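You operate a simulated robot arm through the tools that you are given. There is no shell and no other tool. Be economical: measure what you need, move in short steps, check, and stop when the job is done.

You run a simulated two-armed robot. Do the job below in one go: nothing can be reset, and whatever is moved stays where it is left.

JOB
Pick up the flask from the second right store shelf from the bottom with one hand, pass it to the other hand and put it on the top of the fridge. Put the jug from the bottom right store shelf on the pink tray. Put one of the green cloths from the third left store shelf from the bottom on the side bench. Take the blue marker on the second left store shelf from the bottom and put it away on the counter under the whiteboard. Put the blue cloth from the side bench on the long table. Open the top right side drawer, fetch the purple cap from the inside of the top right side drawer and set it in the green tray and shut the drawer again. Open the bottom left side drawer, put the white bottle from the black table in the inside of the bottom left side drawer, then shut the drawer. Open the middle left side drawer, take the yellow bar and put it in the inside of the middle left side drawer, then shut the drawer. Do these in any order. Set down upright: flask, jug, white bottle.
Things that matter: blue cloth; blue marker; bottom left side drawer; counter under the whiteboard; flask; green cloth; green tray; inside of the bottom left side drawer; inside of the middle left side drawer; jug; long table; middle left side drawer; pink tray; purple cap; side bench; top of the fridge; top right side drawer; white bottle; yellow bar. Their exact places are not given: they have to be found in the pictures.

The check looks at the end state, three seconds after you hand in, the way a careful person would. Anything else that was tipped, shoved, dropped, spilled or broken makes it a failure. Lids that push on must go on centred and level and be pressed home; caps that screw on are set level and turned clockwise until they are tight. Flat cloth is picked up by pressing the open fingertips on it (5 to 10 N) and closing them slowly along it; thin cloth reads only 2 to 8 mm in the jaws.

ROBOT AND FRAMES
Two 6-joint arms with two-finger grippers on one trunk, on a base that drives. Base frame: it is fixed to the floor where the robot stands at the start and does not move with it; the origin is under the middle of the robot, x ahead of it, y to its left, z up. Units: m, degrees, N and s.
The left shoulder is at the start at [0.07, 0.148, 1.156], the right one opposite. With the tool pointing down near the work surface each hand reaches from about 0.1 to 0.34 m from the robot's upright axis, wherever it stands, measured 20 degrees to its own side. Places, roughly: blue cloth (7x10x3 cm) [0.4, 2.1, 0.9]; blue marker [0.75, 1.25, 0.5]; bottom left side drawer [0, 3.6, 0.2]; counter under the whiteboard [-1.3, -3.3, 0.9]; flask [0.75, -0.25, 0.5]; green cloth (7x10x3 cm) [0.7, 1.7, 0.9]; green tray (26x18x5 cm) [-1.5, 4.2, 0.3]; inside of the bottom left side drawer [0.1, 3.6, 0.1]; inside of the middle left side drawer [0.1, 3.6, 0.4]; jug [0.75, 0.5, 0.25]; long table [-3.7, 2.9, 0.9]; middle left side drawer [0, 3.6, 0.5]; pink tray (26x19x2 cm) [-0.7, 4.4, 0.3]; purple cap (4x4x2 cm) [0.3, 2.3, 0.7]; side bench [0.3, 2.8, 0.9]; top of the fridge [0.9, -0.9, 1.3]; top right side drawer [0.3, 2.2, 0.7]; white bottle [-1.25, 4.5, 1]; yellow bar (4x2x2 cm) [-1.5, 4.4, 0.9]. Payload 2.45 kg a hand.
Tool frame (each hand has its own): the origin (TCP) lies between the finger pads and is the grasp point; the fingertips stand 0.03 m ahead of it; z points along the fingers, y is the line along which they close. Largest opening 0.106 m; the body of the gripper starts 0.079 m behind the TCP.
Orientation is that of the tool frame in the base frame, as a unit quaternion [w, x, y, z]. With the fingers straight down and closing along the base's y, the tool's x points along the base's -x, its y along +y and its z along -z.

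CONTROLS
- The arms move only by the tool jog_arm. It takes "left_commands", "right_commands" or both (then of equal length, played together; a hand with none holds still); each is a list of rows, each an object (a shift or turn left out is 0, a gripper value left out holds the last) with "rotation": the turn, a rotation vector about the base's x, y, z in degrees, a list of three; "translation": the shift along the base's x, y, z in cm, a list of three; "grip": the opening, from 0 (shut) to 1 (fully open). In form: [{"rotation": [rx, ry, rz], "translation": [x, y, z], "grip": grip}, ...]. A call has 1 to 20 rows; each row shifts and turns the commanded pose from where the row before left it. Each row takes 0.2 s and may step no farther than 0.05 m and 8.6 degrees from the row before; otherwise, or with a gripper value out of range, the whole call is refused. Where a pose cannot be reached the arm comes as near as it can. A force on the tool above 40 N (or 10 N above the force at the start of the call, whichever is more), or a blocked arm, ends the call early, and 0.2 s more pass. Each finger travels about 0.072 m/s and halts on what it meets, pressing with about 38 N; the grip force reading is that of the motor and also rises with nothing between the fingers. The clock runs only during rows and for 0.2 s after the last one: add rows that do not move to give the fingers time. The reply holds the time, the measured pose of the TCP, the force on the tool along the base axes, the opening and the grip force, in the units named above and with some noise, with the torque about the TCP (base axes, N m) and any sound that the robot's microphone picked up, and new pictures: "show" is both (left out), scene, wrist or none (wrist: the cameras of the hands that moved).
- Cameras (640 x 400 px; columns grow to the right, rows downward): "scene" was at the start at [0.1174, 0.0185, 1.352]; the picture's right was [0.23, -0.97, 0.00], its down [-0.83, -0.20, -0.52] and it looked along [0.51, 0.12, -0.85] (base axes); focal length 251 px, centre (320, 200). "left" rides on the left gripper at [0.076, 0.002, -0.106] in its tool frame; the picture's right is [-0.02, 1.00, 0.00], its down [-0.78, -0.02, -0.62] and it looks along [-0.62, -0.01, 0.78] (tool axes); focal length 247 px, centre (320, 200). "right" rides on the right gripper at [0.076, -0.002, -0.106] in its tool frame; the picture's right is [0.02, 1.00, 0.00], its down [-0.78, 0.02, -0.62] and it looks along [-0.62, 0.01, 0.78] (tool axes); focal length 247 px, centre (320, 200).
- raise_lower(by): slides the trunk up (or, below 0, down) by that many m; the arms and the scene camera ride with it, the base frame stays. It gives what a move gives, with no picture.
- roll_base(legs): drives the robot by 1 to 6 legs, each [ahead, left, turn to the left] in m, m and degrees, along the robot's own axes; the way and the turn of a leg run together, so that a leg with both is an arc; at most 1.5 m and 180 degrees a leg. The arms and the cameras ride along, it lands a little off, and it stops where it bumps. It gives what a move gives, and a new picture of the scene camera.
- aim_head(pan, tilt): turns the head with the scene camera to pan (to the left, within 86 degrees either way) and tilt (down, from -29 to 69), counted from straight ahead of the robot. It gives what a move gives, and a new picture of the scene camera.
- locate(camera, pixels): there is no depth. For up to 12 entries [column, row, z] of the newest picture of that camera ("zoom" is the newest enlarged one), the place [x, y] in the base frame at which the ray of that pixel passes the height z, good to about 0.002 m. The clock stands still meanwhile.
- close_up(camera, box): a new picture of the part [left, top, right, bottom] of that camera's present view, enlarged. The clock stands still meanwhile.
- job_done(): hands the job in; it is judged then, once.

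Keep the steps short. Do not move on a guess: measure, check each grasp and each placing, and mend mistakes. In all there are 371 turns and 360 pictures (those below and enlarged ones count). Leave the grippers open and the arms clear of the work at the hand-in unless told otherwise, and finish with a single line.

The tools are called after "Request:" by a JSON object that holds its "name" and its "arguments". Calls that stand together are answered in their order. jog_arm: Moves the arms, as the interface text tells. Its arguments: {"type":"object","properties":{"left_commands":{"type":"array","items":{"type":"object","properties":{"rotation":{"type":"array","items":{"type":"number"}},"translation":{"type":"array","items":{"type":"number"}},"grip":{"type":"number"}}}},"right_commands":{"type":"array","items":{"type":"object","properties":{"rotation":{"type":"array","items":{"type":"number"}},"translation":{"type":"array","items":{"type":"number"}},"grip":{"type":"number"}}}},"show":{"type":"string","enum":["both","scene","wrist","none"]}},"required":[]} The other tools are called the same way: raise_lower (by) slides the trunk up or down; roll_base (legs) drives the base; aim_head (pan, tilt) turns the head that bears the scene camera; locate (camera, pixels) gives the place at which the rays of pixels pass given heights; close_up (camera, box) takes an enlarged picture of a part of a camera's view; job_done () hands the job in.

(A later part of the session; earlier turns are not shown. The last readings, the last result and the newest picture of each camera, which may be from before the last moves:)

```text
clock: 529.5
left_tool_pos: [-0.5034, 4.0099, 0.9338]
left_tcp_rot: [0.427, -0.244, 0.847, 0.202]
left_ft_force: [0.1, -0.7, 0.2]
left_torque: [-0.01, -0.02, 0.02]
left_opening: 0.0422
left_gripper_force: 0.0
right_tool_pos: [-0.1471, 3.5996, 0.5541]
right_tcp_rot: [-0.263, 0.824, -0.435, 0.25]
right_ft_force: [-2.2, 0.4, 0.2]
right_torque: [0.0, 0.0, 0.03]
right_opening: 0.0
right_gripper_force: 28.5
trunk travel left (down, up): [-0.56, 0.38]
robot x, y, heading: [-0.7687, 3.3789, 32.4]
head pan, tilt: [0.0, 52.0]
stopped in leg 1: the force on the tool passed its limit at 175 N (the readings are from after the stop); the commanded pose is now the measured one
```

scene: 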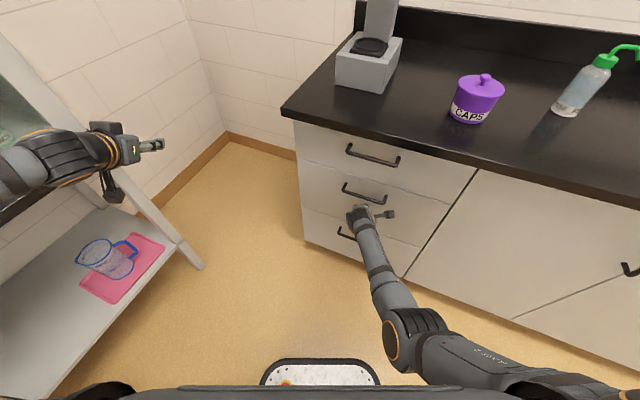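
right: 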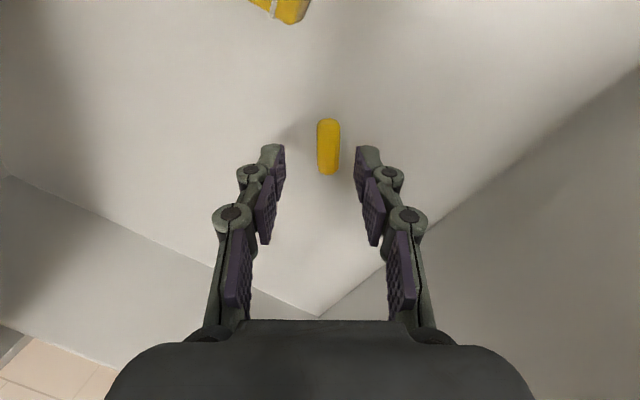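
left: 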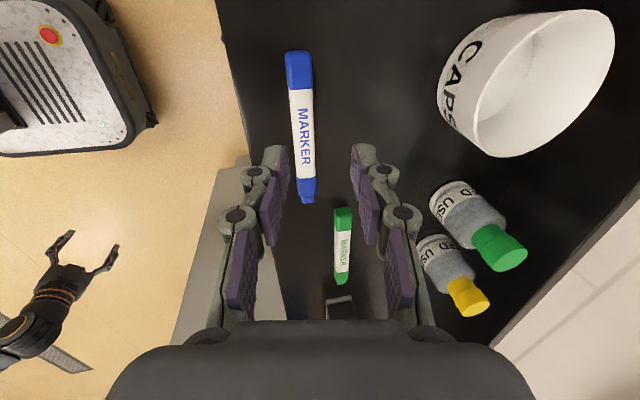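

Middle drawer is shut. Now the top right drawer: one drive to stand before it.

Request:
{"name": "roll_base", "arguments": {"legs": [[-0.32, 0.141, 0], [0, 0, -23.7], [0, -1.17, 0]]}}

Request:
{"name": "aim_head", "arguments": {"pan": -5, "tilt": 30}}

```text
clock: 538.7
left_tool_pos: [-0.432, 2.614, 0.9346]
left_tcp_rot: [0.46, -0.066, 0.879, 0.109]
left_ft_force: [0.6, -0.1, 0.0]
left_torque: [0.01, -0.03, 0.02]
left_opening: 0.0423
left_gripper_force: 0.1
right_tool_pos: [-0.2687, 2.0933, 0.5542]
right_tcp_rot: [-0.206, 0.719, -0.594, 0.297]
right_ft_force: [0.6, -0.1, -0.7]
right_torque: [0.03, -0.02, 0.03]
right_opening: 0.0
right_gripper_force: 28.5
trunk travel left (down, up): [-0.56, 0.38]
robot x, y, heading: [-0.9291, 2.1408, 9.0]
head pan, tilt: [0.0, 52.0]
```

scene: 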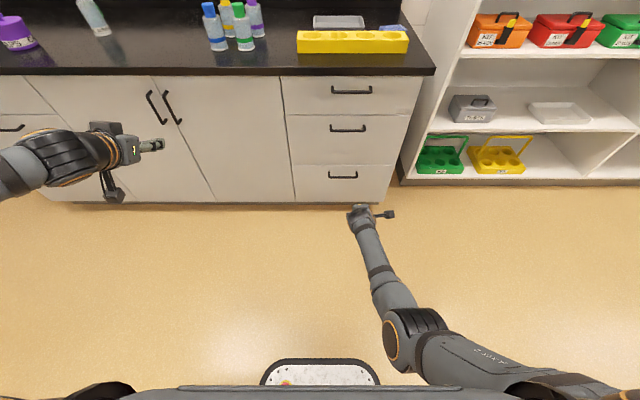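

```text
clock: 539.6
left_tool_pos: [-0.4327, 2.614, 0.9338]
left_tcp_rot: [0.461, -0.066, 0.878, 0.109]
left_ft_force: [0.2, 0.2, -0.4]
left_torque: [-0.01, 0.01, 0.03]
left_opening: 0.0423
left_gripper_force: 0.0
right_tool_pos: [-0.2697, 2.0945, 0.5549]
right_tcp_rot: [-0.206, 0.719, -0.594, 0.296]
right_ft_force: [0.6, 0.4, -0.2]
right_torque: [0.0, 0.0, 0.02]
right_opening: 0.0001
right_gripper_force: 28.9
trunk travel left (down, up): [-0.56, 0.38]
robot x, y, heading: [-0.9277, 2.1409, 8.7]
head pan, tilt: [-5.0, 30.0]
```

scene: 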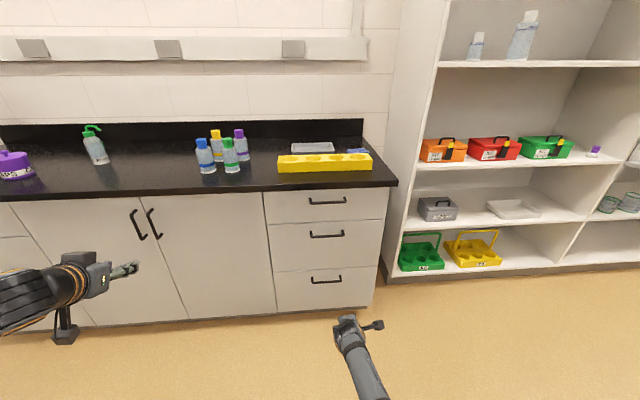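

Request:
{"name": "locate", "arguments": {"camera": "scene", "pixels": [[327, 203, 0.81], [327, 203, 0.83], [327, 203, 0.85], [310, 202, 0.82], [345, 202, 0.82], [327, 235, 0.66], [326, 280, 0.375], [357, 151, 0.91], [366, 152, 0.91], [349, 150, 0.91], [380, 186, 0.9]]}}

Request:
{"name": "close_up", "arguments": {"camera": "scene", "box": [260, 130, 400, 230]}}

```text
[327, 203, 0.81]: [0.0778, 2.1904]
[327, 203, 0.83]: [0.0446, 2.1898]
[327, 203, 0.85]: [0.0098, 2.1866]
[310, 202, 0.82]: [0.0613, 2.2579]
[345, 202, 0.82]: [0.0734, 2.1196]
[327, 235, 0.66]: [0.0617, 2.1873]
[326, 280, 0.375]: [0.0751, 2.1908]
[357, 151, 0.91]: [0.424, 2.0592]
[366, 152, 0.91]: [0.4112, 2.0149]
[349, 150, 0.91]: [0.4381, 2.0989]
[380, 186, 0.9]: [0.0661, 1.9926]
```

```text
4.00 times, centred on (330, 180) of scene
```

zoom: 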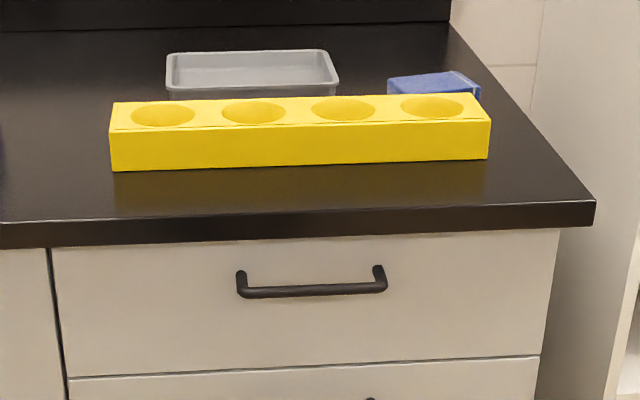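

Request:
{"name": "jog_arm", "arguments": {"right_commands": [{"rotation": [3.5, -5.4, 1.3], "grip": 0.36}, {"rotation": [3.5, -5.4, 1.3]}, {"rotation": [3.5, -5.4, 1.3]}, {"rotation": [3.5, -5.4, 1.3]}, {}], "show": "none"}}

Request:
{"name": "raise_lower", "arguments": {"by": 0.275}}

Request:
{"name": "roll_base", "arguments": {"legs": [[0, 0.045, 0], [0.25, 0, 0]]}}

Request:
{"name": "close_up", "arguments": {"camera": "right", "box": [160, 60, 480, 260]}}

```text
clock: 540.8
left_tool_pos: [-0.4322, 2.6132, 0.9332]
left_tcp_rot: [0.46, -0.066, 0.879, 0.11]
left_ft_force: [0.5, -0.5, -0.3]
left_torque: [0.04, 0.0, 0.0]
left_opening: 0.0424
left_gripper_force: 0.0
right_tool_pos: [-0.2677, 2.0932, 0.5553]
right_tcp_rot: [-0.397, 0.65, -0.549, 0.344]
right_ft_force: [0.3, 0.0, 0.3]
right_torque: [-0.02, -0.02, -0.02]
right_opening: 0.0384
right_gripper_force: 0.0
trunk travel left (down, up): [-0.56, 0.38]
robot x, y, heading: [-0.9249, 2.1388, 9.3]
head pan, tilt: [-5.0, 30.0]
```

```text
clock: 543.6
left_tool_pos: [-0.4333, 2.6135, 1.2091]
left_tcp_rot: [0.461, -0.066, 0.878, 0.109]
left_ft_force: [-0.6, 0.2, 0.0]
left_torque: [0.02, -0.02, -0.02]
left_opening: 0.0423
left_gripper_force: 0.0
right_tool_pos: [-0.2676, 2.0928, 0.8301]
right_tcp_rot: [-0.396, 0.651, -0.549, 0.345]
right_ft_force: [-0.7, 0.1, -0.7]
right_torque: [0.0, -0.02, -0.02]
right_opening: 0.038
right_gripper_force: 0.0
trunk travel left (down, up): [-0.835, 0.105]
robot x, y, heading: [-0.9265, 2.1414, 9.0]
head pan, tilt: [-5.0, 30.0]
```

```text
clock: 545.9
left_tool_pos: [-0.2038, 2.7, 1.2099]
left_tcp_rot: [0.46, -0.069, 0.878, 0.111]
left_ft_force: [-0.8, 0.0, 0.6]
left_torque: [0.01, 0.0, -0.02]
left_opening: 0.0426
left_gripper_force: 0.1
right_tool_pos: [-0.0363, 2.18, 0.831]
right_tcp_rot: [-0.397, 0.652, -0.547, 0.344]
right_ft_force: [-0.7, -0.2, -0.4]
right_torque: [-0.04, -0.02, -0.05]
right_opening: 0.038
right_gripper_force: 0.2
trunk travel left (down, up): [-0.835, 0.105]
robot x, y, heading: [-0.6951, 2.2245, 9.3]
head pan, tilt: [-5.0, 30.0]
```

scene: 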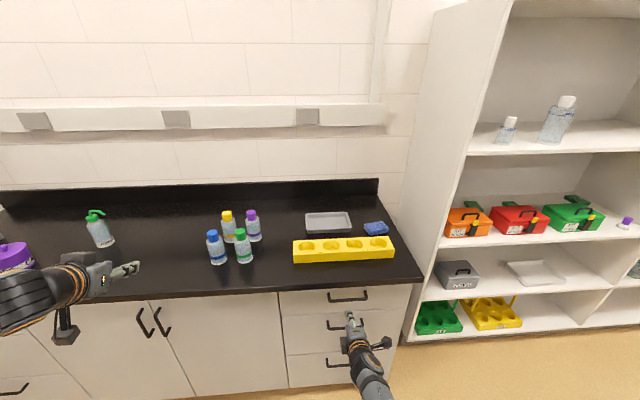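

```text
2.00 times, centred on (320, 160) of right
```

zoom: 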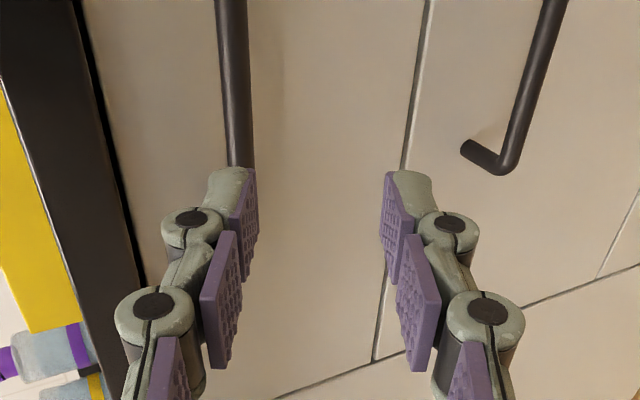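

Request:
{"name": "roll_base", "arguments": {"legs": [[0.073, 0.004, -0.5]]}}

Request:
{"name": "close_up", "arguments": {"camera": "right", "box": [160, 60, 480, 260]}}

```text
clock: 546.9
left_tool_pos: [-0.1343, 2.711, 1.2112]
left_tcp_rot: [0.461, -0.066, 0.878, 0.11]
left_ft_force: [-1.7, -0.3, -0.1]
left_torque: [0.05, -0.04, -0.01]
left_opening: 0.0423
left_gripper_force: 0.1
right_tool_pos: [0.0309, 2.1906, 0.834]
right_tcp_rot: [-0.398, 0.648, -0.549, 0.346]
right_ft_force: [-1.2, -0.5, 0.0]
right_torque: [0.01, 0.02, -0.01]
right_opening: 0.0381
right_gripper_force: 0.0
trunk travel left (down, up): [-0.835, 0.105]
robot x, y, heading: [-0.6282, 2.24, 9.0]
head pan, tilt: [-5.0, 30.0]
```

scene: 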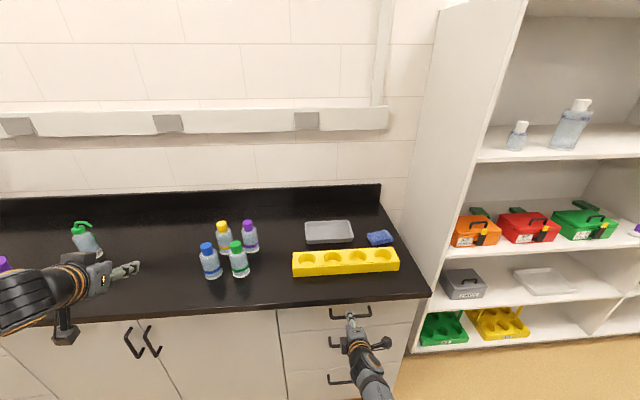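

```text
2.00 times, centred on (320, 160) of right
```

zoom: 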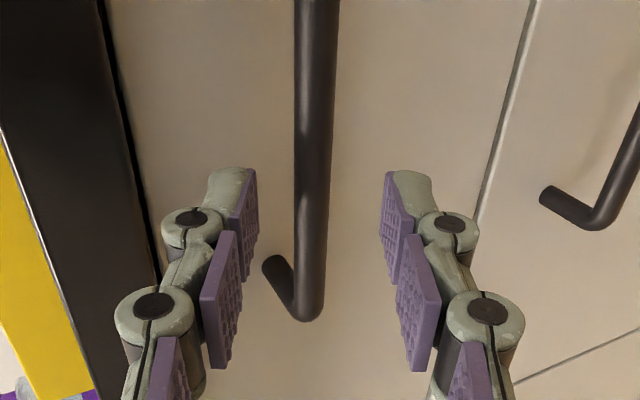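

Request:
{"name": "jog_arm", "arguments": {"right_commands": [{"translation": [1.4, -0.5, 0]}, {}, {"grip": 0.25}, {"grip": 0.12}, {"grip": 0}, {"grip": 0}, {}], "show": "wrist"}}

```text
clock: 548.5
left_tool_pos: [-0.1282, 2.712, 1.2078]
left_tcp_rot: [0.46, -0.066, 0.879, 0.109]
left_ft_force: [0.3, 1.1, 0.8]
left_torque: [-0.02, -0.01, -0.02]
left_opening: 0.0427
left_gripper_force: 0.1
right_tool_pos: [0.0478, 2.1861, 0.8278]
right_tcp_rot: [-0.395, 0.651, -0.551, 0.343]
right_ft_force: [-1.7, 1.9, -10.8]
right_torque: [0.37, 0.27, -0.14]
right_opening: 0.0113
right_gripper_force: 38.5
trunk travel left (down, up): [-0.835, 0.105]
robot x, y, heading: [-0.6285, 2.2375, 9.2]
head pan, tilt: [-5.0, 30.0]
```

right: 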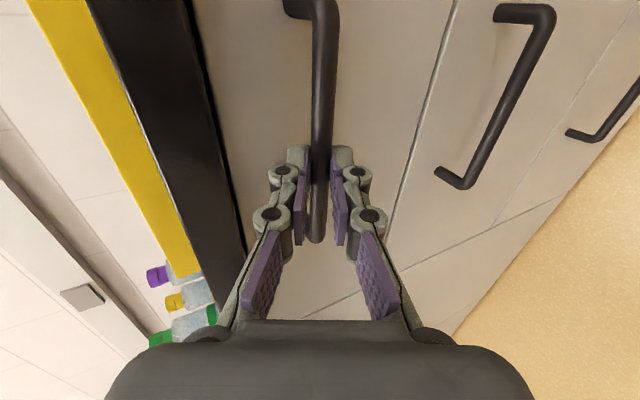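

Gripped. I pull the top drawer open.

Request:
{"name": "roll_base", "arguments": {"legs": [[-0.28, 0.003, 0]]}}

Request:
{"name": "jog_arm", "arguments": {"right_commands": [{"grip": 0.3}, {"grip": 0.38}, {"translation": [-2, -0.3, 0.5]}, {"translation": [-3, -0.5, 1]}, {"translation": [-2, -0.4, 2]}, {}], "show": "none"}}

```text
clock: 550.4
left_tool_pos: [-0.3953, 2.672, 1.2067]
left_tcp_rot: [0.459, -0.064, 0.879, 0.108]
left_ft_force: [0.0, 0.1, -0.3]
left_torque: [0.01, -0.01, 0.01]
left_opening: 0.0426
left_gripper_force: 0.0
right_tool_pos: [-0.2219, 2.1432, 0.8282]
right_tcp_rot: [-0.393, 0.65, -0.552, 0.344]
right_ft_force: [0.8, 4.8, -16.2]
right_torque: [0.16, 0.35, -0.27]
right_opening: 0.0113
right_gripper_force: 38.3
trunk travel left (down, up): [-0.835, 0.105]
robot x, y, heading: [-0.9, 2.198, 8.8]
head pan, tilt: [-5.0, 30.0]
```

scene: 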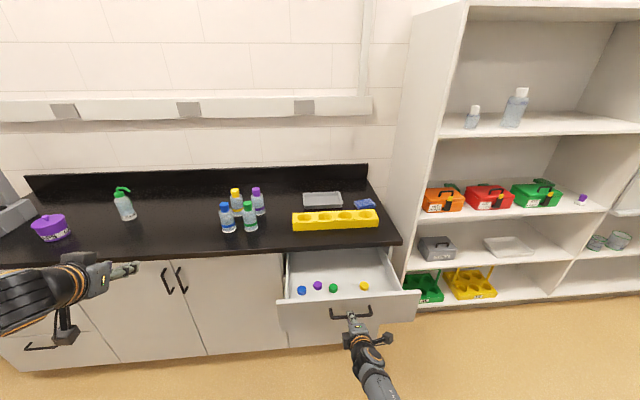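

```text
clock: 551.8
left_tool_pos: [-0.3996, 2.6704, 1.2093]
left_tcp_rot: [0.46, -0.063, 0.879, 0.108]
left_ft_force: [0.6, -0.8, -0.2]
left_torque: [-0.04, 0.03, -0.01]
left_opening: 0.0423
left_gripper_force: 0.1
right_tool_pos: [-0.2938, 2.1316, 0.8626]
right_tcp_rot: [-0.395, 0.649, -0.551, 0.345]
right_ft_force: [0.2, -0.7, 1.0]
right_torque: [0.04, 0.04, 0.02]
right_opening: 0.0404
right_gripper_force: 0.1
trunk travel left (down, up): [-0.835, 0.105]
robot x, y, heading: [-0.8965, 2.2012, 8.6]
head pan, tilt: [-5.0, 30.0]
```

Request:
{"name": "locate", "arguments": {"camera": "scene", "pixels": [[318, 286, 0.74], [318, 286, 0.7], [333, 288, 0.74], [301, 290, 0.74], [285, 303, 0.85], [415, 292, 0.85], [290, 252, 0.85]]}}

Request:
{"name": "jog_arm", "arguments": {"right_commands": [{"rotation": [-1.2, 7.8, 0], "translation": [0, 0, 3]}, {"rotation": [-1.2, 7.8, 0], "translation": [0, 0, 3]}, {"rotation": [-1.2, 7.8, 0], "translation": [0, 0, 3]}, {"rotation": [-1.2, 7.8, 0]}, {"rotation": [-1.2, 7.8, 0]}, {"rotation": [-1.2, 7.8, 0]}, {"rotation": [-1.2, 7.8, 0]}, {"grip": 0.65}, {}], "show": "none"}}

```text
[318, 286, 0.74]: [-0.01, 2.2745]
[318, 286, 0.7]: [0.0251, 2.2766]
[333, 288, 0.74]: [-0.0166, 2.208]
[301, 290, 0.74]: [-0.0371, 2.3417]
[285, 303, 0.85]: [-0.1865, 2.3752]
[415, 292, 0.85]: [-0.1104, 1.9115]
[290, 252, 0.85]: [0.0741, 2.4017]
```

```text
clock: 553.8
left_tool_pos: [-0.3998, 2.6699, 1.2086]
left_tcp_rot: [0.461, -0.064, 0.879, 0.108]
left_ft_force: [-0.4, -0.7, 0.4]
left_torque: [0.0, -0.02, 0.02]
left_opening: 0.0424
left_gripper_force: 0.1
right_tool_pos: [-0.2953, 2.1311, 0.9546]
right_tcp_rot: [-0.052, 0.761, -0.645, 0.047]
right_ft_force: [0.1, 0.2, 0.3]
right_torque: [-0.02, -0.01, 0.0]
right_opening: 0.0688
right_gripper_force: 0.0
trunk travel left (down, up): [-0.835, 0.105]
robot x, y, heading: [-0.8993, 2.2029, 8.8]
head pan, tilt: [-5.0, 30.0]
```

Request:
{"name": "jog_arm", "arguments": {"right_commands": [{"rotation": [0.74, -4.95, 0], "grip": 0.53}, {"rotation": [0.74, -4.95, 0]}, {}], "show": "none"}}

Request:
{"name": "roll_base", "arguments": {"legs": [[0.285, 0.096, 0]]}}

Request:
{"name": "close_up", "arguments": {"camera": "right", "box": [0, 0, 640, 400]}}

```text
clock: 554.6
left_tool_pos: [-0.3994, 2.671, 1.2074]
left_tcp_rot: [0.46, -0.063, 0.879, 0.108]
left_ft_force: [0.5, -0.9, 0.1]
left_torque: [0.02, -0.03, -0.02]
left_opening: 0.0426
left_gripper_force: 0.1
right_tool_pos: [-0.2936, 2.1311, 0.9558]
right_tcp_rot: [-0.117, 0.753, -0.639, 0.104]
right_ft_force: [-0.1, -0.1, -0.2]
right_torque: [-0.01, 0.02, 0.0]
right_opening: 0.0561
right_gripper_force: 0.0
trunk travel left (down, up): [-0.835, 0.105]
robot x, y, heading: [-0.8986, 2.1976, 8.7]
head pan, tilt: [-5.0, 30.0]
```

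```text
clock: 556.7
left_tool_pos: [-0.139, 2.811, 1.2095]
left_tcp_rot: [0.461, -0.067, 0.878, 0.111]
left_ft_force: [-0.5, -0.2, -1.2]
left_torque: [-0.04, 0.0, 0.02]
left_opening: 0.0424
left_gripper_force: 0.1
right_tool_pos: [-0.0291, 2.2714, 0.955]
right_tcp_rot: [-0.118, 0.755, -0.636, 0.105]
right_ft_force: [-0.4, -1.1, 0.5]
right_torque: [0.02, -0.04, 0.01]
right_opening: 0.0559
right_gripper_force: 0.0
trunk travel left (down, up): [-0.835, 0.105]
robot x, y, heading: [-0.6276, 2.3374, 8.9]
head pan, tilt: [-5.0, 30.0]
```

scene: 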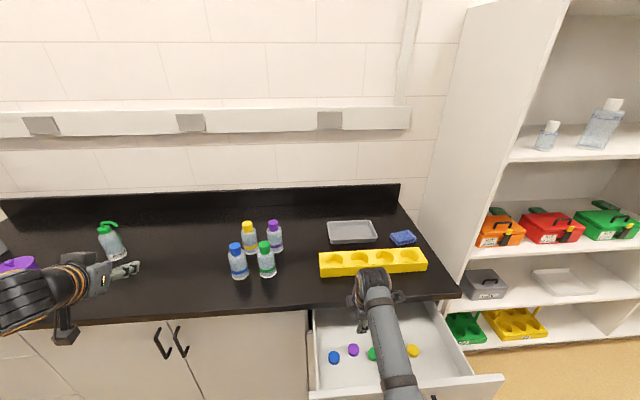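

```text
1.00 times, centred on (320, 200) of right (not enlarged: the box is as wide or as high as the picture)
```

zoom: 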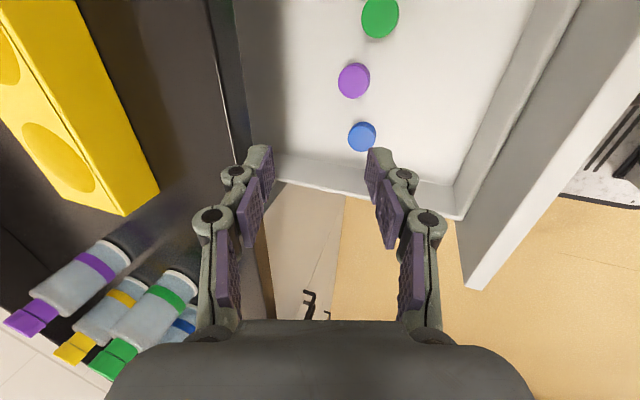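

Request:
{"name": "locate", "arguments": {"camera": "zoom", "pixels": [[354, 81, 0.72], [354, 81, 0.74], [354, 81, 0.76], [361, 137, 0.74], [380, 17, 0.74], [235, 120, 0.88]]}}

Request:
{"name": "locate", "arguments": {"camera": "scene", "pixels": [[353, 350, 0.72], [353, 350, 0.74], [353, 350, 0.76]]}}

```text
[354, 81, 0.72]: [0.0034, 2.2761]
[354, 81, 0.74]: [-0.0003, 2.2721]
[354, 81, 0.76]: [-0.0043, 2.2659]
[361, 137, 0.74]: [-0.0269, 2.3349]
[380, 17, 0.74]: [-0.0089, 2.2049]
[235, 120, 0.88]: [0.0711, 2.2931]
```

```text
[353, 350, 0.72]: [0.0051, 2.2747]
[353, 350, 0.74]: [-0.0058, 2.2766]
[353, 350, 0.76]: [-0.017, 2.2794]
```

Request:
{"name": "roll_base", "arguments": {"legs": [[0.026, 0, 0]]}}

Request:
{"name": "raise_lower", "arguments": {"by": -0.165}}

Request:
{"name": "close_up", "arguments": {"camera": "right", "box": [160, 60, 480, 260]}}

```text
clock: 557.5
left_tool_pos: [-0.1161, 2.8154, 1.212]
left_tcp_rot: [0.462, -0.067, 0.878, 0.11]
left_ft_force: [-0.1, -0.7, -0.1]
left_torque: [-0.03, -0.01, -0.03]
left_opening: 0.0424
left_gripper_force: 0.1
right_tool_pos: [-0.0063, 2.2763, 0.9574]
right_tcp_rot: [-0.119, 0.755, -0.636, 0.106]
right_ft_force: [-0.2, 0.2, 1.2]
right_torque: [-0.03, -0.03, 0.01]
right_opening: 0.0561
right_gripper_force: 0.1
trunk travel left (down, up): [-0.835, 0.105]
robot x, y, heading: [-0.6057, 2.3425, 8.9]
head pan, tilt: [-5.0, 30.0]
```

scene: 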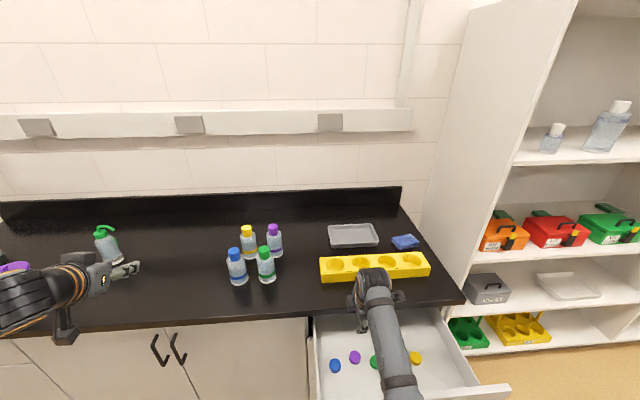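

```text
clock: 559.4
left_tool_pos: [-0.1106, 2.8163, 1.0428]
left_tcp_rot: [0.46, -0.066, 0.879, 0.109]
left_ft_force: [-0.5, 0.3, 0.7]
left_torque: [-0.02, -0.01, -0.03]
left_opening: 0.0422
left_gripper_force: 0.1
right_tool_pos: [-0.0023, 2.2761, 0.7895]
right_tcp_rot: [-0.117, 0.756, -0.636, 0.104]
right_ft_force: [0.0, 0.4, -0.3]
right_torque: [-0.03, 0.01, -0.02]
right_opening: 0.0561
right_gripper_force: 0.1
trunk travel left (down, up): [-0.67, 0.27]
robot x, y, heading: [-0.6061, 2.3409, 9.2]
head pan, tilt: [-5.0, 30.0]
```

```text
2.00 times, centred on (320, 160) of right
```

zoom: 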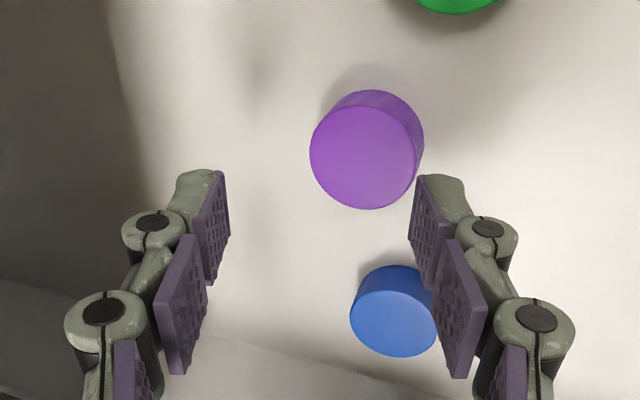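

Request:
{"name": "jog_arm", "arguments": {"right_commands": [{"translation": [0.15, -0.9, -1]}, {}], "show": "none"}}

Request:
{"name": "raise_lower", "arguments": {"by": -0.036}}

Request:
{"name": "close_up", "arguments": {"camera": "right", "box": [160, 60, 480, 260]}}

```text
clock: 560.0
left_tool_pos: [-0.1114, 2.8155, 1.0436]
left_tcp_rot: [0.46, -0.067, 0.879, 0.11]
left_ft_force: [0.1, -0.4, -0.6]
left_torque: [0.0, 0.01, 0.01]
left_opening: 0.0423
left_gripper_force: 0.0
right_tool_pos: [-0.0019, 2.2681, 0.7806]
right_tcp_rot: [-0.117, 0.755, -0.637, 0.105]
right_ft_force: [-0.1, 0.3, -1.1]
right_torque: [-0.02, -0.01, 0.01]
right_opening: 0.0563
right_gripper_force: 0.0
trunk travel left (down, up): [-0.67, 0.27]
robot x, y, heading: [-0.6067, 2.3405, 9.2]
head pan, tilt: [-5.0, 30.0]
```

```text
clock: 560.8
left_tool_pos: [-0.1111, 2.8148, 1.0081]
left_tcp_rot: [0.46, -0.067, 0.879, 0.11]
left_ft_force: [0.7, -0.2, 0.6]
left_torque: [-0.03, 0.01, 0.02]
left_opening: 0.0425
left_gripper_force: 0.1
right_tool_pos: [-0.0005, 2.2663, 0.7462]
right_tcp_rot: [-0.119, 0.754, -0.637, 0.106]
right_ft_force: [2.0, -2.0, 13.8]
right_torque: [0.03, 0.07, 0.0]
right_opening: 0.0554
right_gripper_force: 16.5
trunk travel left (down, up): [-0.634, 0.306]
robot x, y, heading: [-0.6039, 2.3369, 9.2]
head pan, tilt: [-5.0, 30.0]
```

```text
2.00 times, centred on (320, 160) of right
```

zoom: 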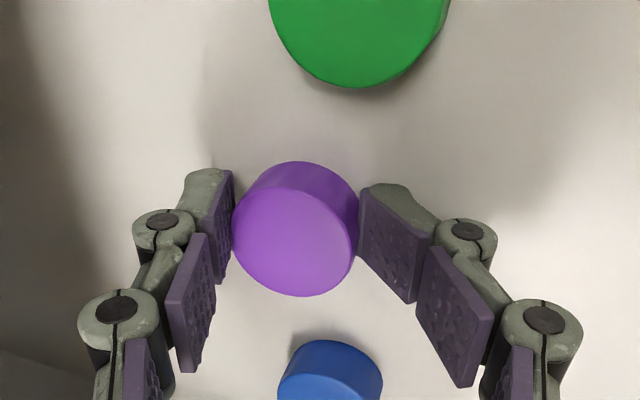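

Request:
{"name": "jog_arm", "arguments": {"right_commands": [{"grip": 0.42, "translation": [0, 0, 0.2]}, {"grip": 0.36}, {"grip": 0.3}, {"grip": 0.2}, {}], "show": "none"}}

Request:
{"name": "raise_lower", "arguments": {"by": 0.06}}

Request:
{"name": "close_up", "arguments": {"camera": "right", "box": [160, 60, 480, 260]}}

```text
clock: 561.9
left_tool_pos: [-0.1137, 2.8166, 1.0092]
left_tcp_rot: [0.462, -0.067, 0.878, 0.109]
left_ft_force: [0.3, -0.3, -0.9]
left_torque: [0.02, 0.06, -0.01]
left_opening: 0.0426
left_gripper_force: 0.0
right_tool_pos: [0.0025, 2.2698, 0.7569]
right_tcp_rot: [-0.126, 0.754, -0.635, 0.113]
right_ft_force: [-0.2, -0.1, 28.9]
right_torque: [0.11, 0.34, 0.06]
right_opening: 0.0337
right_gripper_force: 37.9
trunk travel left (down, up): [-0.634, 0.306]
robot x, y, heading: [-0.6061, 2.3445, 9.1]
head pan, tilt: [-5.0, 30.0]
stopped in row 5 (right hand): the force on the tool passed its limit at 42 N (the readings are from after the stop); the commanded pose is now the measured one
```

```text
clock: 562.9
left_tool_pos: [-0.1093, 2.8164, 1.0672]
left_tcp_rot: [0.459, -0.067, 0.879, 0.11]
left_ft_force: [0.1, 0.3, 0.4]
left_torque: [-0.03, -0.03, -0.02]
left_opening: 0.0422
left_gripper_force: 0.1
right_tool_pos: [0.0015, 2.2671, 0.8089]
right_tcp_rot: [-0.119, 0.755, -0.636, 0.107]
right_ft_force: [0.4, 0.3, 0.5]
right_torque: [0.01, 0.01, 0.04]
right_opening: 0.0335
right_gripper_force: 37.7
trunk travel left (down, up): [-0.694, 0.246]
robot x, y, heading: [-0.6076, 2.3375, 9.4]
head pan, tilt: [-5.0, 30.0]
```

```text
2.00 times, centred on (320, 160) of right
```

zoom: 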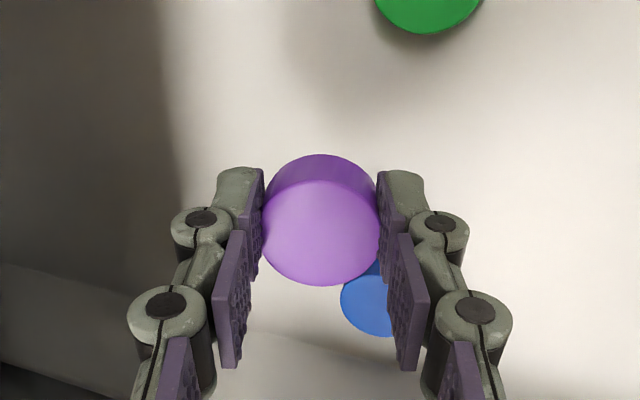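

Cap held. I'll shut this drawer right now with the left hand: raise out, back off, shift right, lower so that the left fingertips face the drawer front.

Request:
{"name": "raise_lower", "arguments": {"by": 0.13}}

Request:
{"name": "roll_base", "arguments": {"legs": [[-0.45, 0, -0.7], [0, -0.616, 0]]}}

Request:
{"name": "raise_lower", "arguments": {"by": -0.4}}

Request:
{"name": "jog_arm", "arguments": {"left_commands": [{"grip": 0}, {}, {}, {}], "show": "scene"}}

```text
clock: 564.4
left_tool_pos: [-0.1105, 2.8153, 1.1978]
left_tcp_rot: [0.459, -0.067, 0.879, 0.11]
left_ft_force: [0.3, -1.4, 0.4]
left_torque: [-0.02, 0.05, 0.01]
left_opening: 0.0424
left_gripper_force: 0.1
right_tool_pos: [0.0027, 2.2675, 0.9408]
right_tcp_rot: [-0.121, 0.754, -0.636, 0.107]
right_ft_force: [0.3, -0.8, -0.8]
right_torque: [0.01, 0.0, 0.0]
right_opening: 0.0332
right_gripper_force: 37.4
trunk travel left (down, up): [-0.824, 0.116]
robot x, y, heading: [-0.6089, 2.3405, 9.3]
head pan, tilt: [-5.0, 30.0]
```

```text
clock: 570.2
left_tool_pos: [-0.4573, 2.1407, 1.1974]
left_tcp_rot: [0.459, -0.065, 0.879, 0.108]
left_ft_force: [-0.1, 0.2, -0.2]
left_torque: [-0.01, 0.02, -0.04]
left_opening: 0.0423
left_gripper_force: 0.0
right_tool_pos: [-0.3479, 1.591, 0.9407]
right_tcp_rot: [-0.12, 0.753, -0.638, 0.108]
right_ft_force: [0.2, 0.4, 0.3]
right_torque: [-0.06, -0.02, -0.04]
right_opening: 0.0324
right_gripper_force: 38.2
trunk travel left (down, up): [-0.824, 0.116]
robot x, y, heading: [-0.9542, 1.6689, 8.6]
head pan, tilt: [-5.0, 30.0]
```

scene: 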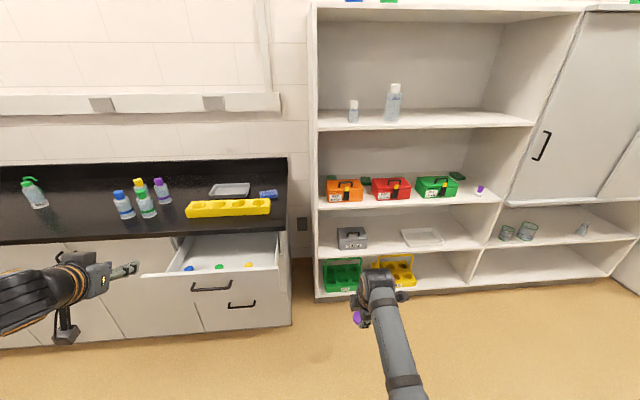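

```text
clock: 574.0
left_tool_pos: [-0.459, 2.1402, 0.7985]
left_tcp_rot: [0.46, -0.065, 0.879, 0.109]
left_ft_force: [0.4, -0.1, -0.2]
left_torque: [0.0, 0.01, -0.02]
left_opening: 0.0426
left_gripper_force: 0.1
right_tool_pos: [-0.3487, 1.5908, 0.5404]
right_tcp_rot: [-0.12, 0.753, -0.638, 0.108]
right_ft_force: [0.1, 0.1, -0.1]
right_torque: [-0.04, -0.02, -0.02]
right_opening: 0.0325
right_gripper_force: 38.4
trunk travel left (down, up): [-0.424, 0.516]
robot x, y, heading: [-0.9564, 1.6688, 8.6]
head pan, tilt: [-5.0, 30.0]
```

```text
clock: 575.0
left_tool_pos: [-0.4587, 2.1393, 0.7974]
left_tcp_rot: [0.46, -0.065, 0.879, 0.109]
left_ft_force: [-0.2, 0.0, 0.1]
left_torque: [0.02, 0.02, -0.01]
left_opening: 0.0
left_gripper_force: 28.5
right_tool_pos: [-0.3485, 1.592, 0.5404]
right_tcp_rot: [-0.12, 0.753, -0.638, 0.108]
right_ft_force: [0.0, -0.3, -0.7]
right_torque: [0.0, 0.02, 0.01]
right_opening: 0.0328
right_gripper_force: 38.2
trunk travel left (down, up): [-0.424, 0.516]
robot x, y, heading: [-0.9576, 1.6687, 8.8]
head pan, tilt: [-5.0, 30.0]
```

scene: 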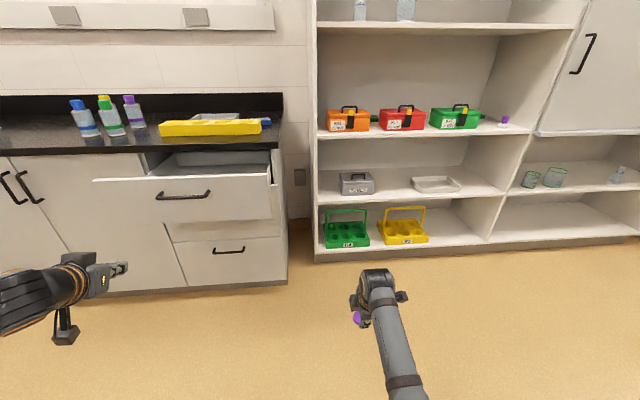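

Request:
{"name": "raise_lower", "arguments": {"by": -0.03}}

Request:
{"name": "roll_base", "arguments": {"legs": [[0.4, 0, 0], [0.14, 0, 0]]}}

```text
clock: 575.8
left_tool_pos: [-0.459, 2.1401, 0.7667]
left_tcp_rot: [0.46, -0.064, 0.879, 0.109]
left_ft_force: [0.2, 0.3, -0.7]
left_torque: [-0.01, -0.01, -0.01]
left_opening: 0.0
left_gripper_force: 28.5
right_tool_pos: [-0.3482, 1.5911, 0.5101]
right_tcp_rot: [-0.12, 0.753, -0.638, 0.108]
right_ft_force: [-0.2, 0.1, 0.7]
right_torque: [0.02, 0.01, -0.02]
right_opening: 0.0327
right_gripper_force: 37.5
trunk travel left (down, up): [-0.394, 0.546]
robot x, y, heading: [-0.9565, 1.6664, 9.1]
head pan, tilt: [-5.0, 30.0]
```

```text
clock: 579.2
left_tool_pos: [0.0687, 2.2257, 0.7663]
left_tcp_rot: [0.457, -0.068, 0.88, 0.109]
left_ft_force: [-1.1, 0.2, 0.1]
left_torque: [0.0, 0.02, -0.02]
left_opening: 0.0
left_gripper_force: 28.7
right_tool_pos: [0.1819, 1.6782, 0.5093]
right_tcp_rot: [-0.12, 0.755, -0.635, 0.108]
right_ft_force: [-0.2, -0.9, -0.6]
right_torque: [0.0, 0.0, 0.02]
right_opening: 0.0325
right_gripper_force: 38.2
trunk travel left (down, up): [-0.394, 0.546]
robot x, y, heading: [-0.4258, 1.7483, 9.0]
head pan, tilt: [-5.0, 30.0]
stopped in leg 2: the force on the tool passed its limit at 90 N (the readings are from after the stop); the commanded pose is now the measured one
```

scene: 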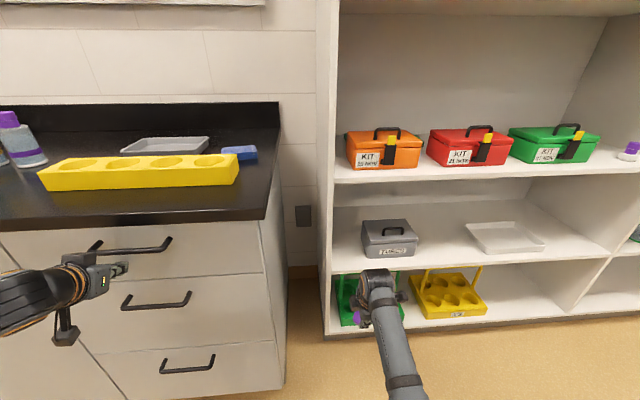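

Drawer shut. Now to the green tray: back off, turn and drive there.

Request:
{"name": "roll_base", "arguments": {"legs": [[-0.55, 0, 0], [0, 0, 89.7], [1.2, 0, 0], [0.55, 0.24, 0]]}}

Request:
{"name": "jog_arm", "arguments": {"right_commands": [{"translation": [-0.5, 3, 0]}, {"translation": [-0.5, 3, 0]}, {"translation": [-0.5, 3, 0]}, {"translation": [-0.5, 2, 0]}, {}], "show": "none"}}

Request:
{"name": "aim_head", "arguments": {"pan": 5, "tilt": 35}}

```text
clock: 595.0
left_tool_pos: [-1.8362, 3.947, 0.7657]
left_tcp_rot: [-0.261, 0.647, -0.601, -0.391]
left_ft_force: [0.4, 0.9, 0.3]
left_torque: [0.02, 0.03, 0.0]
left_opening: 0.0
left_gripper_force: 28.6
right_tool_pos: [-1.2807, 4.0176, 0.5104]
right_tcp_rot: [-0.161, 0.986, 0.045, -0.002]
right_ft_force: [0.5, -0.1, -0.3]
right_torque: [0.02, 0.0, 0.01]
right_opening: 0.0342
right_gripper_force: 37.9
trunk travel left (down, up): [-0.394, 0.546]
robot x, y, heading: [-1.4054, 3.4159, 94.3]
head pan, tilt: [-5.0, 30.0]
```

scene: 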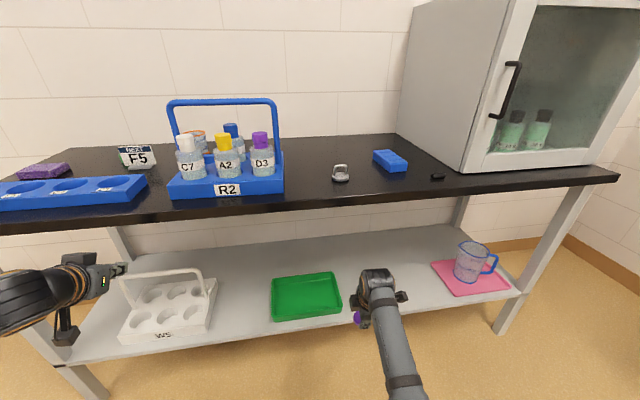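

```text
clock: 596.2
left_tool_pos: [-1.8355, 3.9476, 0.766]
left_tcp_rot: [-0.261, 0.647, -0.6, -0.392]
left_ft_force: [0.6, -0.1, -0.1]
left_torque: [0.01, 0.02, -0.02]
left_opening: 0.0
left_gripper_force: 28.9
right_tool_pos: [-1.3003, 4.1242, 0.508]
right_tcp_rot: [-0.162, 0.986, 0.044, -0.002]
right_ft_force: [0.0, 0.9, -0.2]
right_torque: [0.01, -0.03, -0.01]
right_opening: 0.034
right_gripper_force: 38.3
trunk travel left (down, up): [-0.394, 0.546]
robot x, y, heading: [-1.4025, 3.4154, 94.3]
head pan, tilt: [-5.0, 30.0]
```

```text
clock: 597.0
left_tool_pos: [-1.835, 3.9451, 0.767]
left_tcp_rot: [-0.261, 0.647, -0.6, -0.391]
left_ft_force: [0.4, -0.4, 0.0]
left_torque: [0.01, -0.01, -0.03]
left_opening: 0.0004
left_gripper_force: 27.8
right_tool_pos: [-1.3004, 4.1232, 0.5089]
right_tcp_rot: [-0.161, 0.986, 0.045, -0.002]
right_ft_force: [-0.1, -0.1, 0.1]
right_torque: [-0.03, -0.01, 0.01]
right_opening: 0.0343
right_gripper_force: 38.4
trunk travel left (down, up): [-0.394, 0.546]
robot x, y, heading: [-1.4013, 3.4125, 94.8]
head pan, tilt: [5.0, 35.0]
```

scene: 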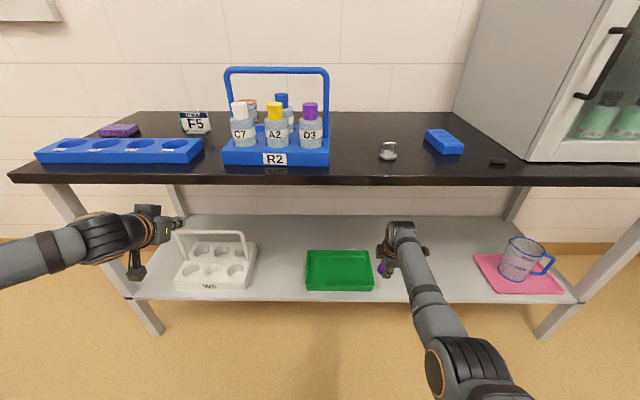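

Request:
{"name": "locate", "arguments": {"camera": "scene", "pixels": [[339, 270, 0.29], [308, 288, 0.29], [372, 288, 0.29], [339, 252, 0.31], [339, 299, 0.28]]}}

```text
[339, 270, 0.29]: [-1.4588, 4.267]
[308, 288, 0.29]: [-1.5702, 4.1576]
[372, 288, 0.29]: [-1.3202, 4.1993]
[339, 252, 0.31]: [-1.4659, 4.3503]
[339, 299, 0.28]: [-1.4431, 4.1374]
```

Request:
{"name": "raise_lower", "arguments": {"by": -0.1}}

Request:
{"name": "roll_base", "arguments": {"legs": [[0.149, 0.138, 0]]}}

Request:
{"name": "raise_lower", "arguments": {"by": -0.055}}

Request:
{"name": "close_up", "arguments": {"camera": "right", "box": [0, 0, 640, 400]}}

```text
clock: 598.3
left_tool_pos: [-1.8347, 3.9457, 0.665]
left_tcp_rot: [-0.261, 0.647, -0.6, -0.391]
left_ft_force: [-0.4, 0.6, -0.2]
left_torque: [0.03, -0.02, 0.02]
left_opening: 0.0004
left_gripper_force: 28.8
right_tool_pos: [-1.3003, 4.1246, 0.4088]
right_tcp_rot: [-0.162, 0.986, 0.045, -0.003]
right_ft_force: [0.8, 0.3, 0.7]
right_torque: [-0.02, -0.02, -0.01]
right_opening: 0.0345
right_gripper_force: 38.6
trunk travel left (down, up): [-0.294, 0.646]
robot x, y, heading: [-1.4022, 3.4146, 94.7]
head pan, tilt: [5.0, 35.0]
```

```text
clock: 599.9
left_tool_pos: [-1.9879, 4.0823, 0.6665]
left_tcp_rot: [-0.26, 0.648, -0.599, -0.391]
left_ft_force: [0.2, 0.9, -0.4]
left_torque: [-0.02, -0.01, 0.0]
left_opening: 0.0
left_gripper_force: 28.9
right_tool_pos: [-1.4522, 4.2624, 0.4065]
right_tcp_rot: [-0.161, 0.986, 0.045, -0.003]
right_ft_force: [-0.4, 0.4, 0.1]
right_torque: [-0.01, -0.02, 0.0]
right_opening: 0.0345
right_gripper_force: 37.7
trunk travel left (down, up): [-0.294, 0.646]
robot x, y, heading: [-1.5479, 3.5529, 95.0]
head pan, tilt: [5.0, 35.0]
```

scene: 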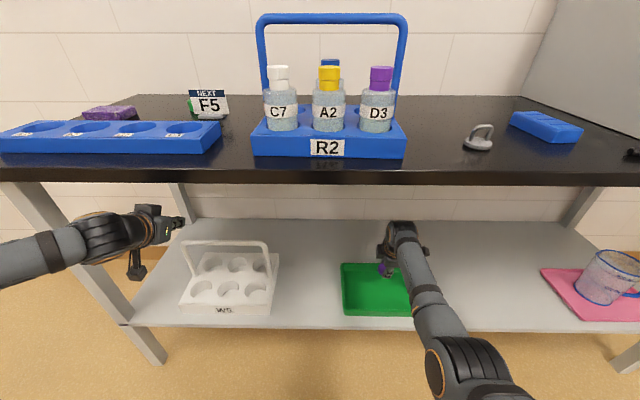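

```text
clock: 600.9
left_tool_pos: [-1.986, 4.0835, 0.6115]
left_tcp_rot: [-0.26, 0.648, -0.599, -0.392]
left_ft_force: [0.0, -0.5, 0.1]
left_torque: [-0.03, 0.02, -0.02]
left_opening: 0.0003
left_gripper_force: 29.0
right_tool_pos: [-1.4531, 4.2628, 0.3533]
right_tcp_rot: [-0.162, 0.986, 0.047, -0.003]
right_ft_force: [-0.1, 0.1, 0.3]
right_torque: [-0.02, -0.01, -0.01]
right_opening: 0.0345
right_gripper_force: 37.9
trunk travel left (down, up): [-0.239, 0.701]
robot x, y, heading: [-1.5529, 3.5558, 94.9]
head pan, tilt: [5.0, 35.0]
```

```text
1.00 times, centred on (320, 200) of right (not enlarged: the box is as wide or as high as the picture)
```

zoom: 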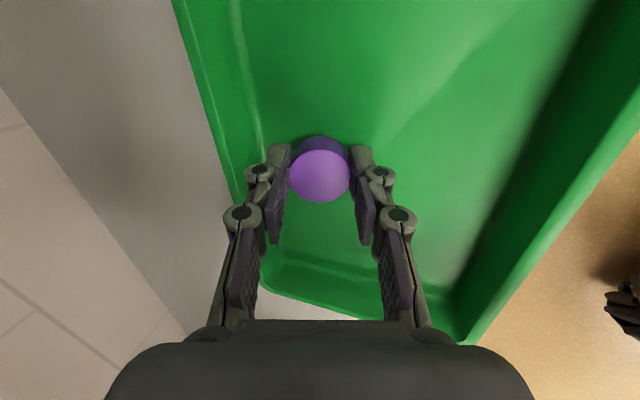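

Request:
{"name": "raise_lower", "arguments": {"by": -0.025}}

Request:
{"name": "jog_arm", "arguments": {"right_commands": [{"grip": 0.36}, {"grip": 0.45}, {"grip": 0.52}, {}], "show": "none"}}

Request:
{"name": "raise_lower", "arguments": {"by": 0.1}}

Request:
{"name": "roll_base", "arguments": {"legs": [[-0.55, 0, 3.7]]}}

```text
clock: 601.5
left_tool_pos: [-1.9875, 4.0817, 0.59]
left_tcp_rot: [-0.262, 0.647, -0.598, -0.392]
left_ft_force: [-0.8, -0.2, -0.2]
left_torque: [-0.03, -0.04, -0.02]
left_opening: 0.0
left_gripper_force: 29.1
right_tool_pos: [-1.4543, 4.2675, 0.342]
right_tcp_rot: [-0.172, 0.984, 0.047, -0.004]
right_ft_force: [0.6, -0.3, 16.0]
right_torque: [-0.18, 0.04, -0.01]
right_opening: 0.0347
right_gripper_force: 37.8
trunk travel left (down, up): [-0.216, 0.724]
robot x, y, heading: [-1.5509, 3.5572, 95.0]
head pan, tilt: [5.0, 35.0]
stopped: the force on the tool passed its limit at 47 N (the readings are from after the stop); the commanded pose is now the measured one
```

```text
clock: 602.5
left_tool_pos: [-1.986, 4.0832, 0.5891]
left_tcp_rot: [-0.26, 0.648, -0.599, -0.392]
left_ft_force: [0.5, -0.3, -0.5]
left_torque: [-0.03, 0.0, 0.0]
left_opening: 0.0001
left_gripper_force: 28.2
right_tool_pos: [-1.4518, 4.2665, 0.3353]
right_tcp_rot: [-0.166, 0.985, 0.046, -0.004]
right_ft_force: [-0.3, 1.4, 1.8]
right_torque: [0.0, 0.02, -0.06]
right_opening: 0.0571
right_gripper_force: 0.1
trunk travel left (down, up): [-0.216, 0.724]
robot x, y, heading: [-1.5542, 3.5543, 94.6]
head pan, tilt: [5.0, 35.0]
```

```text
clock: 603.8
left_tool_pos: [-1.9876, 4.0835, 0.6889]
left_tcp_rot: [-0.26, 0.647, -0.6, -0.391]
left_ft_force: [0.5, 0.4, -0.2]
left_torque: [0.0, -0.02, 0.0]
left_opening: 0.0
left_gripper_force: 28.9
right_tool_pos: [-1.4536, 4.2656, 0.4356]
right_tcp_rot: [-0.166, 0.985, 0.047, -0.003]
right_ft_force: [-1.0, 0.0, 0.4]
right_torque: [-0.02, 0.0, -0.01]
right_opening: 0.0554
right_gripper_force: 0.0
trunk travel left (down, up): [-0.316, 0.624]
robot x, y, heading: [-1.5554, 3.554, 94.3]
head pan, tilt: [5.0, 35.0]
```

```text
clock: 606.9
left_tool_pos: [-1.9589, 3.5136, 0.6888]
left_tcp_rot: [-0.247, 0.667, -0.578, -0.4]
left_ft_force: [-0.3, 0.3, 0.7]
left_torque: [-0.01, -0.02, 0.02]
left_opening: 0.0
left_gripper_force: 28.6
right_tool_pos: [-1.4378, 3.733, 0.4354]
right_tcp_rot: [-0.167, 0.983, 0.079, -0.009]
right_ft_force: [0.7, 0.0, 0.7]
right_torque: [-0.02, 0.03, 0.02]
right_opening: 0.0551
right_gripper_force: 0.1
trunk travel left (down, up): [-0.316, 0.624]
robot x, y, heading: [-1.4908, 3.0196, 98.4]
head pan, tilt: [5.0, 35.0]
```

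scene: 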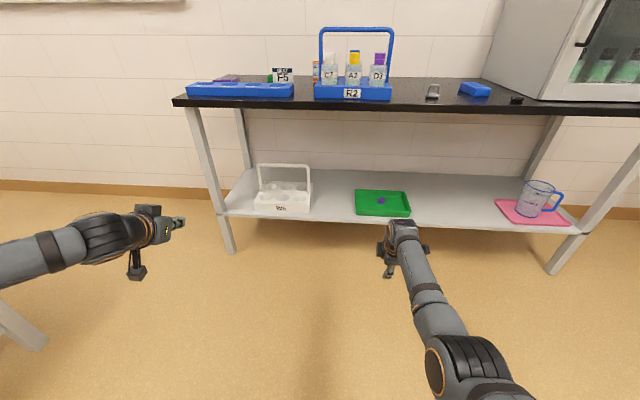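

Cap is in the tray. Now the green cloth. Raise, turn and drive to the left store shelves.

Request:
{"name": "raise_lower", "arguments": {"by": 0.4}}

Request:
{"name": "raise_lower", "arguments": {"by": 0.12}}

Request:
{"name": "roll_base", "arguments": {"legs": [[0, 0, -89.7], [0.5, -0.2, 0], [0, -1.1, 0], [0.1, -0.95, 0]]}}

```text
clock: 610.8
left_tool_pos: [-1.9596, 3.5153, 1.089]
left_tcp_rot: [-0.246, 0.668, -0.577, -0.4]
left_ft_force: [0.3, 0.5, -0.9]
left_torque: [-0.01, -0.03, 0.01]
left_opening: 0.0001
left_gripper_force: 28.6
right_tool_pos: [-1.4387, 3.7339, 0.8357]
right_tcp_rot: [-0.167, 0.983, 0.079, -0.009]
right_ft_force: [-0.4, 0.3, -0.9]
right_torque: [0.03, 0.0, 0.01]
right_opening: 0.055
right_gripper_force: 0.0
trunk travel left (down, up): [-0.716, 0.224]
robot x, y, heading: [-1.4926, 3.0184, 98.4]
head pan, tilt: [5.0, 35.0]
```

```text
clock: 612.3
left_tool_pos: [-1.958, 3.5149, 1.2081]
left_tcp_rot: [-0.247, 0.668, -0.577, -0.4]
left_ft_force: [-0.3, -0.1, -0.8]
left_torque: [0.0, -0.01, -0.01]
left_opening: 0.0
left_gripper_force: 28.8
right_tool_pos: [-1.4379, 3.7332, 0.956]
right_tcp_rot: [-0.167, 0.983, 0.079, -0.008]
right_ft_force: [0.2, 0.5, -0.7]
right_torque: [0.0, -0.02, 0.01]
right_opening: 0.0551
right_gripper_force: 0.1
trunk travel left (down, up): [-0.836, 0.104]
robot x, y, heading: [-1.4899, 3.0152, 98.5]
head pan, tilt: [5.0, 35.0]
```

```text
clock: 628.9
left_tool_pos: [-0.0105, 1.4232, 1.208]
left_tcp_rot: [0.455, -0.084, 0.879, 0.118]
left_ft_force: [0.1, 0.5, 0.6]
left_torque: [0.03, 0.01, -0.01]
left_opening: 0.0
left_gripper_force: 28.3
right_tool_pos: [0.2306, 0.9122, 0.9565]
right_tcp_rot: [-0.126, 0.765, -0.622, 0.109]
right_ft_force: [-0.1, 0.2, 0.7]
right_torque: [0.02, 0.0, 0.0]
right_opening: 0.0551
right_gripper_force: 0.1
trunk travel left (down, up): [-0.836, 0.104]
robot x, y, heading: [-0.4901, 0.9327, 11.1]
head pan, tilt: [5.0, 35.0]
```

scene: 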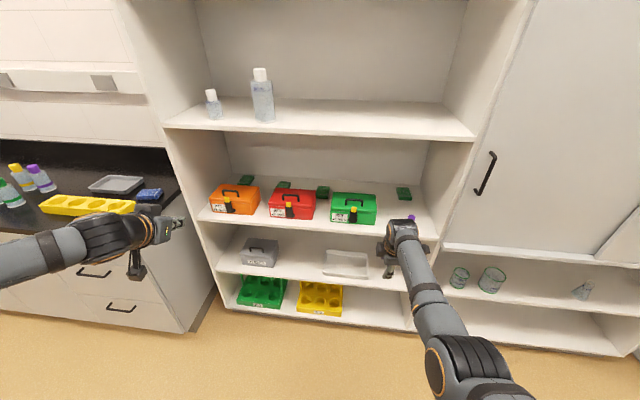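

Request:
{"name": "locate", "arguments": {"camera": "scene", "pixels": [[404, 193, 0.88], [404, 193, 0.9], [397, 199, 0.87], [411, 199, 0.87], [400, 187, 0.9], [411, 221, 0.87], [360, 238, 0.86], [360, 238, 0.87], [322, 191, 0.89]]}}

Request:
{"name": "close_up", "arguments": {"camera": "scene", "box": [310, 160, 450, 250]}}

```text
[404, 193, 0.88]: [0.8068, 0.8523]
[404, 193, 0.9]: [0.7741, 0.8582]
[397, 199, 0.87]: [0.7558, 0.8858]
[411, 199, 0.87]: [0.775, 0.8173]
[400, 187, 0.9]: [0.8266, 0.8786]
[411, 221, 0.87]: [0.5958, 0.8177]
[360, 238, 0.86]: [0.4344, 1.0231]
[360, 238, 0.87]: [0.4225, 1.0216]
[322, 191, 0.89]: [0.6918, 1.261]
```

```text
4.44 times, centred on (380, 205) of scene
```

zoom: 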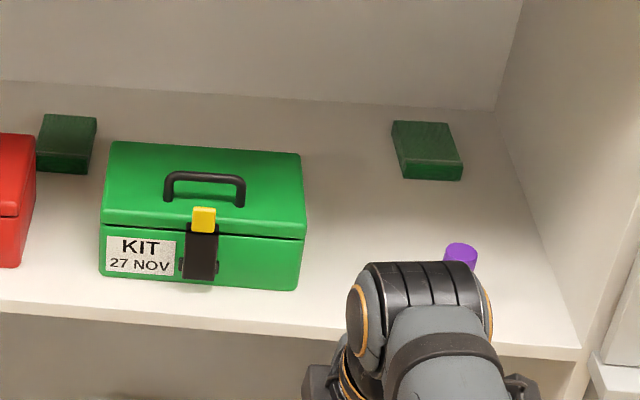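

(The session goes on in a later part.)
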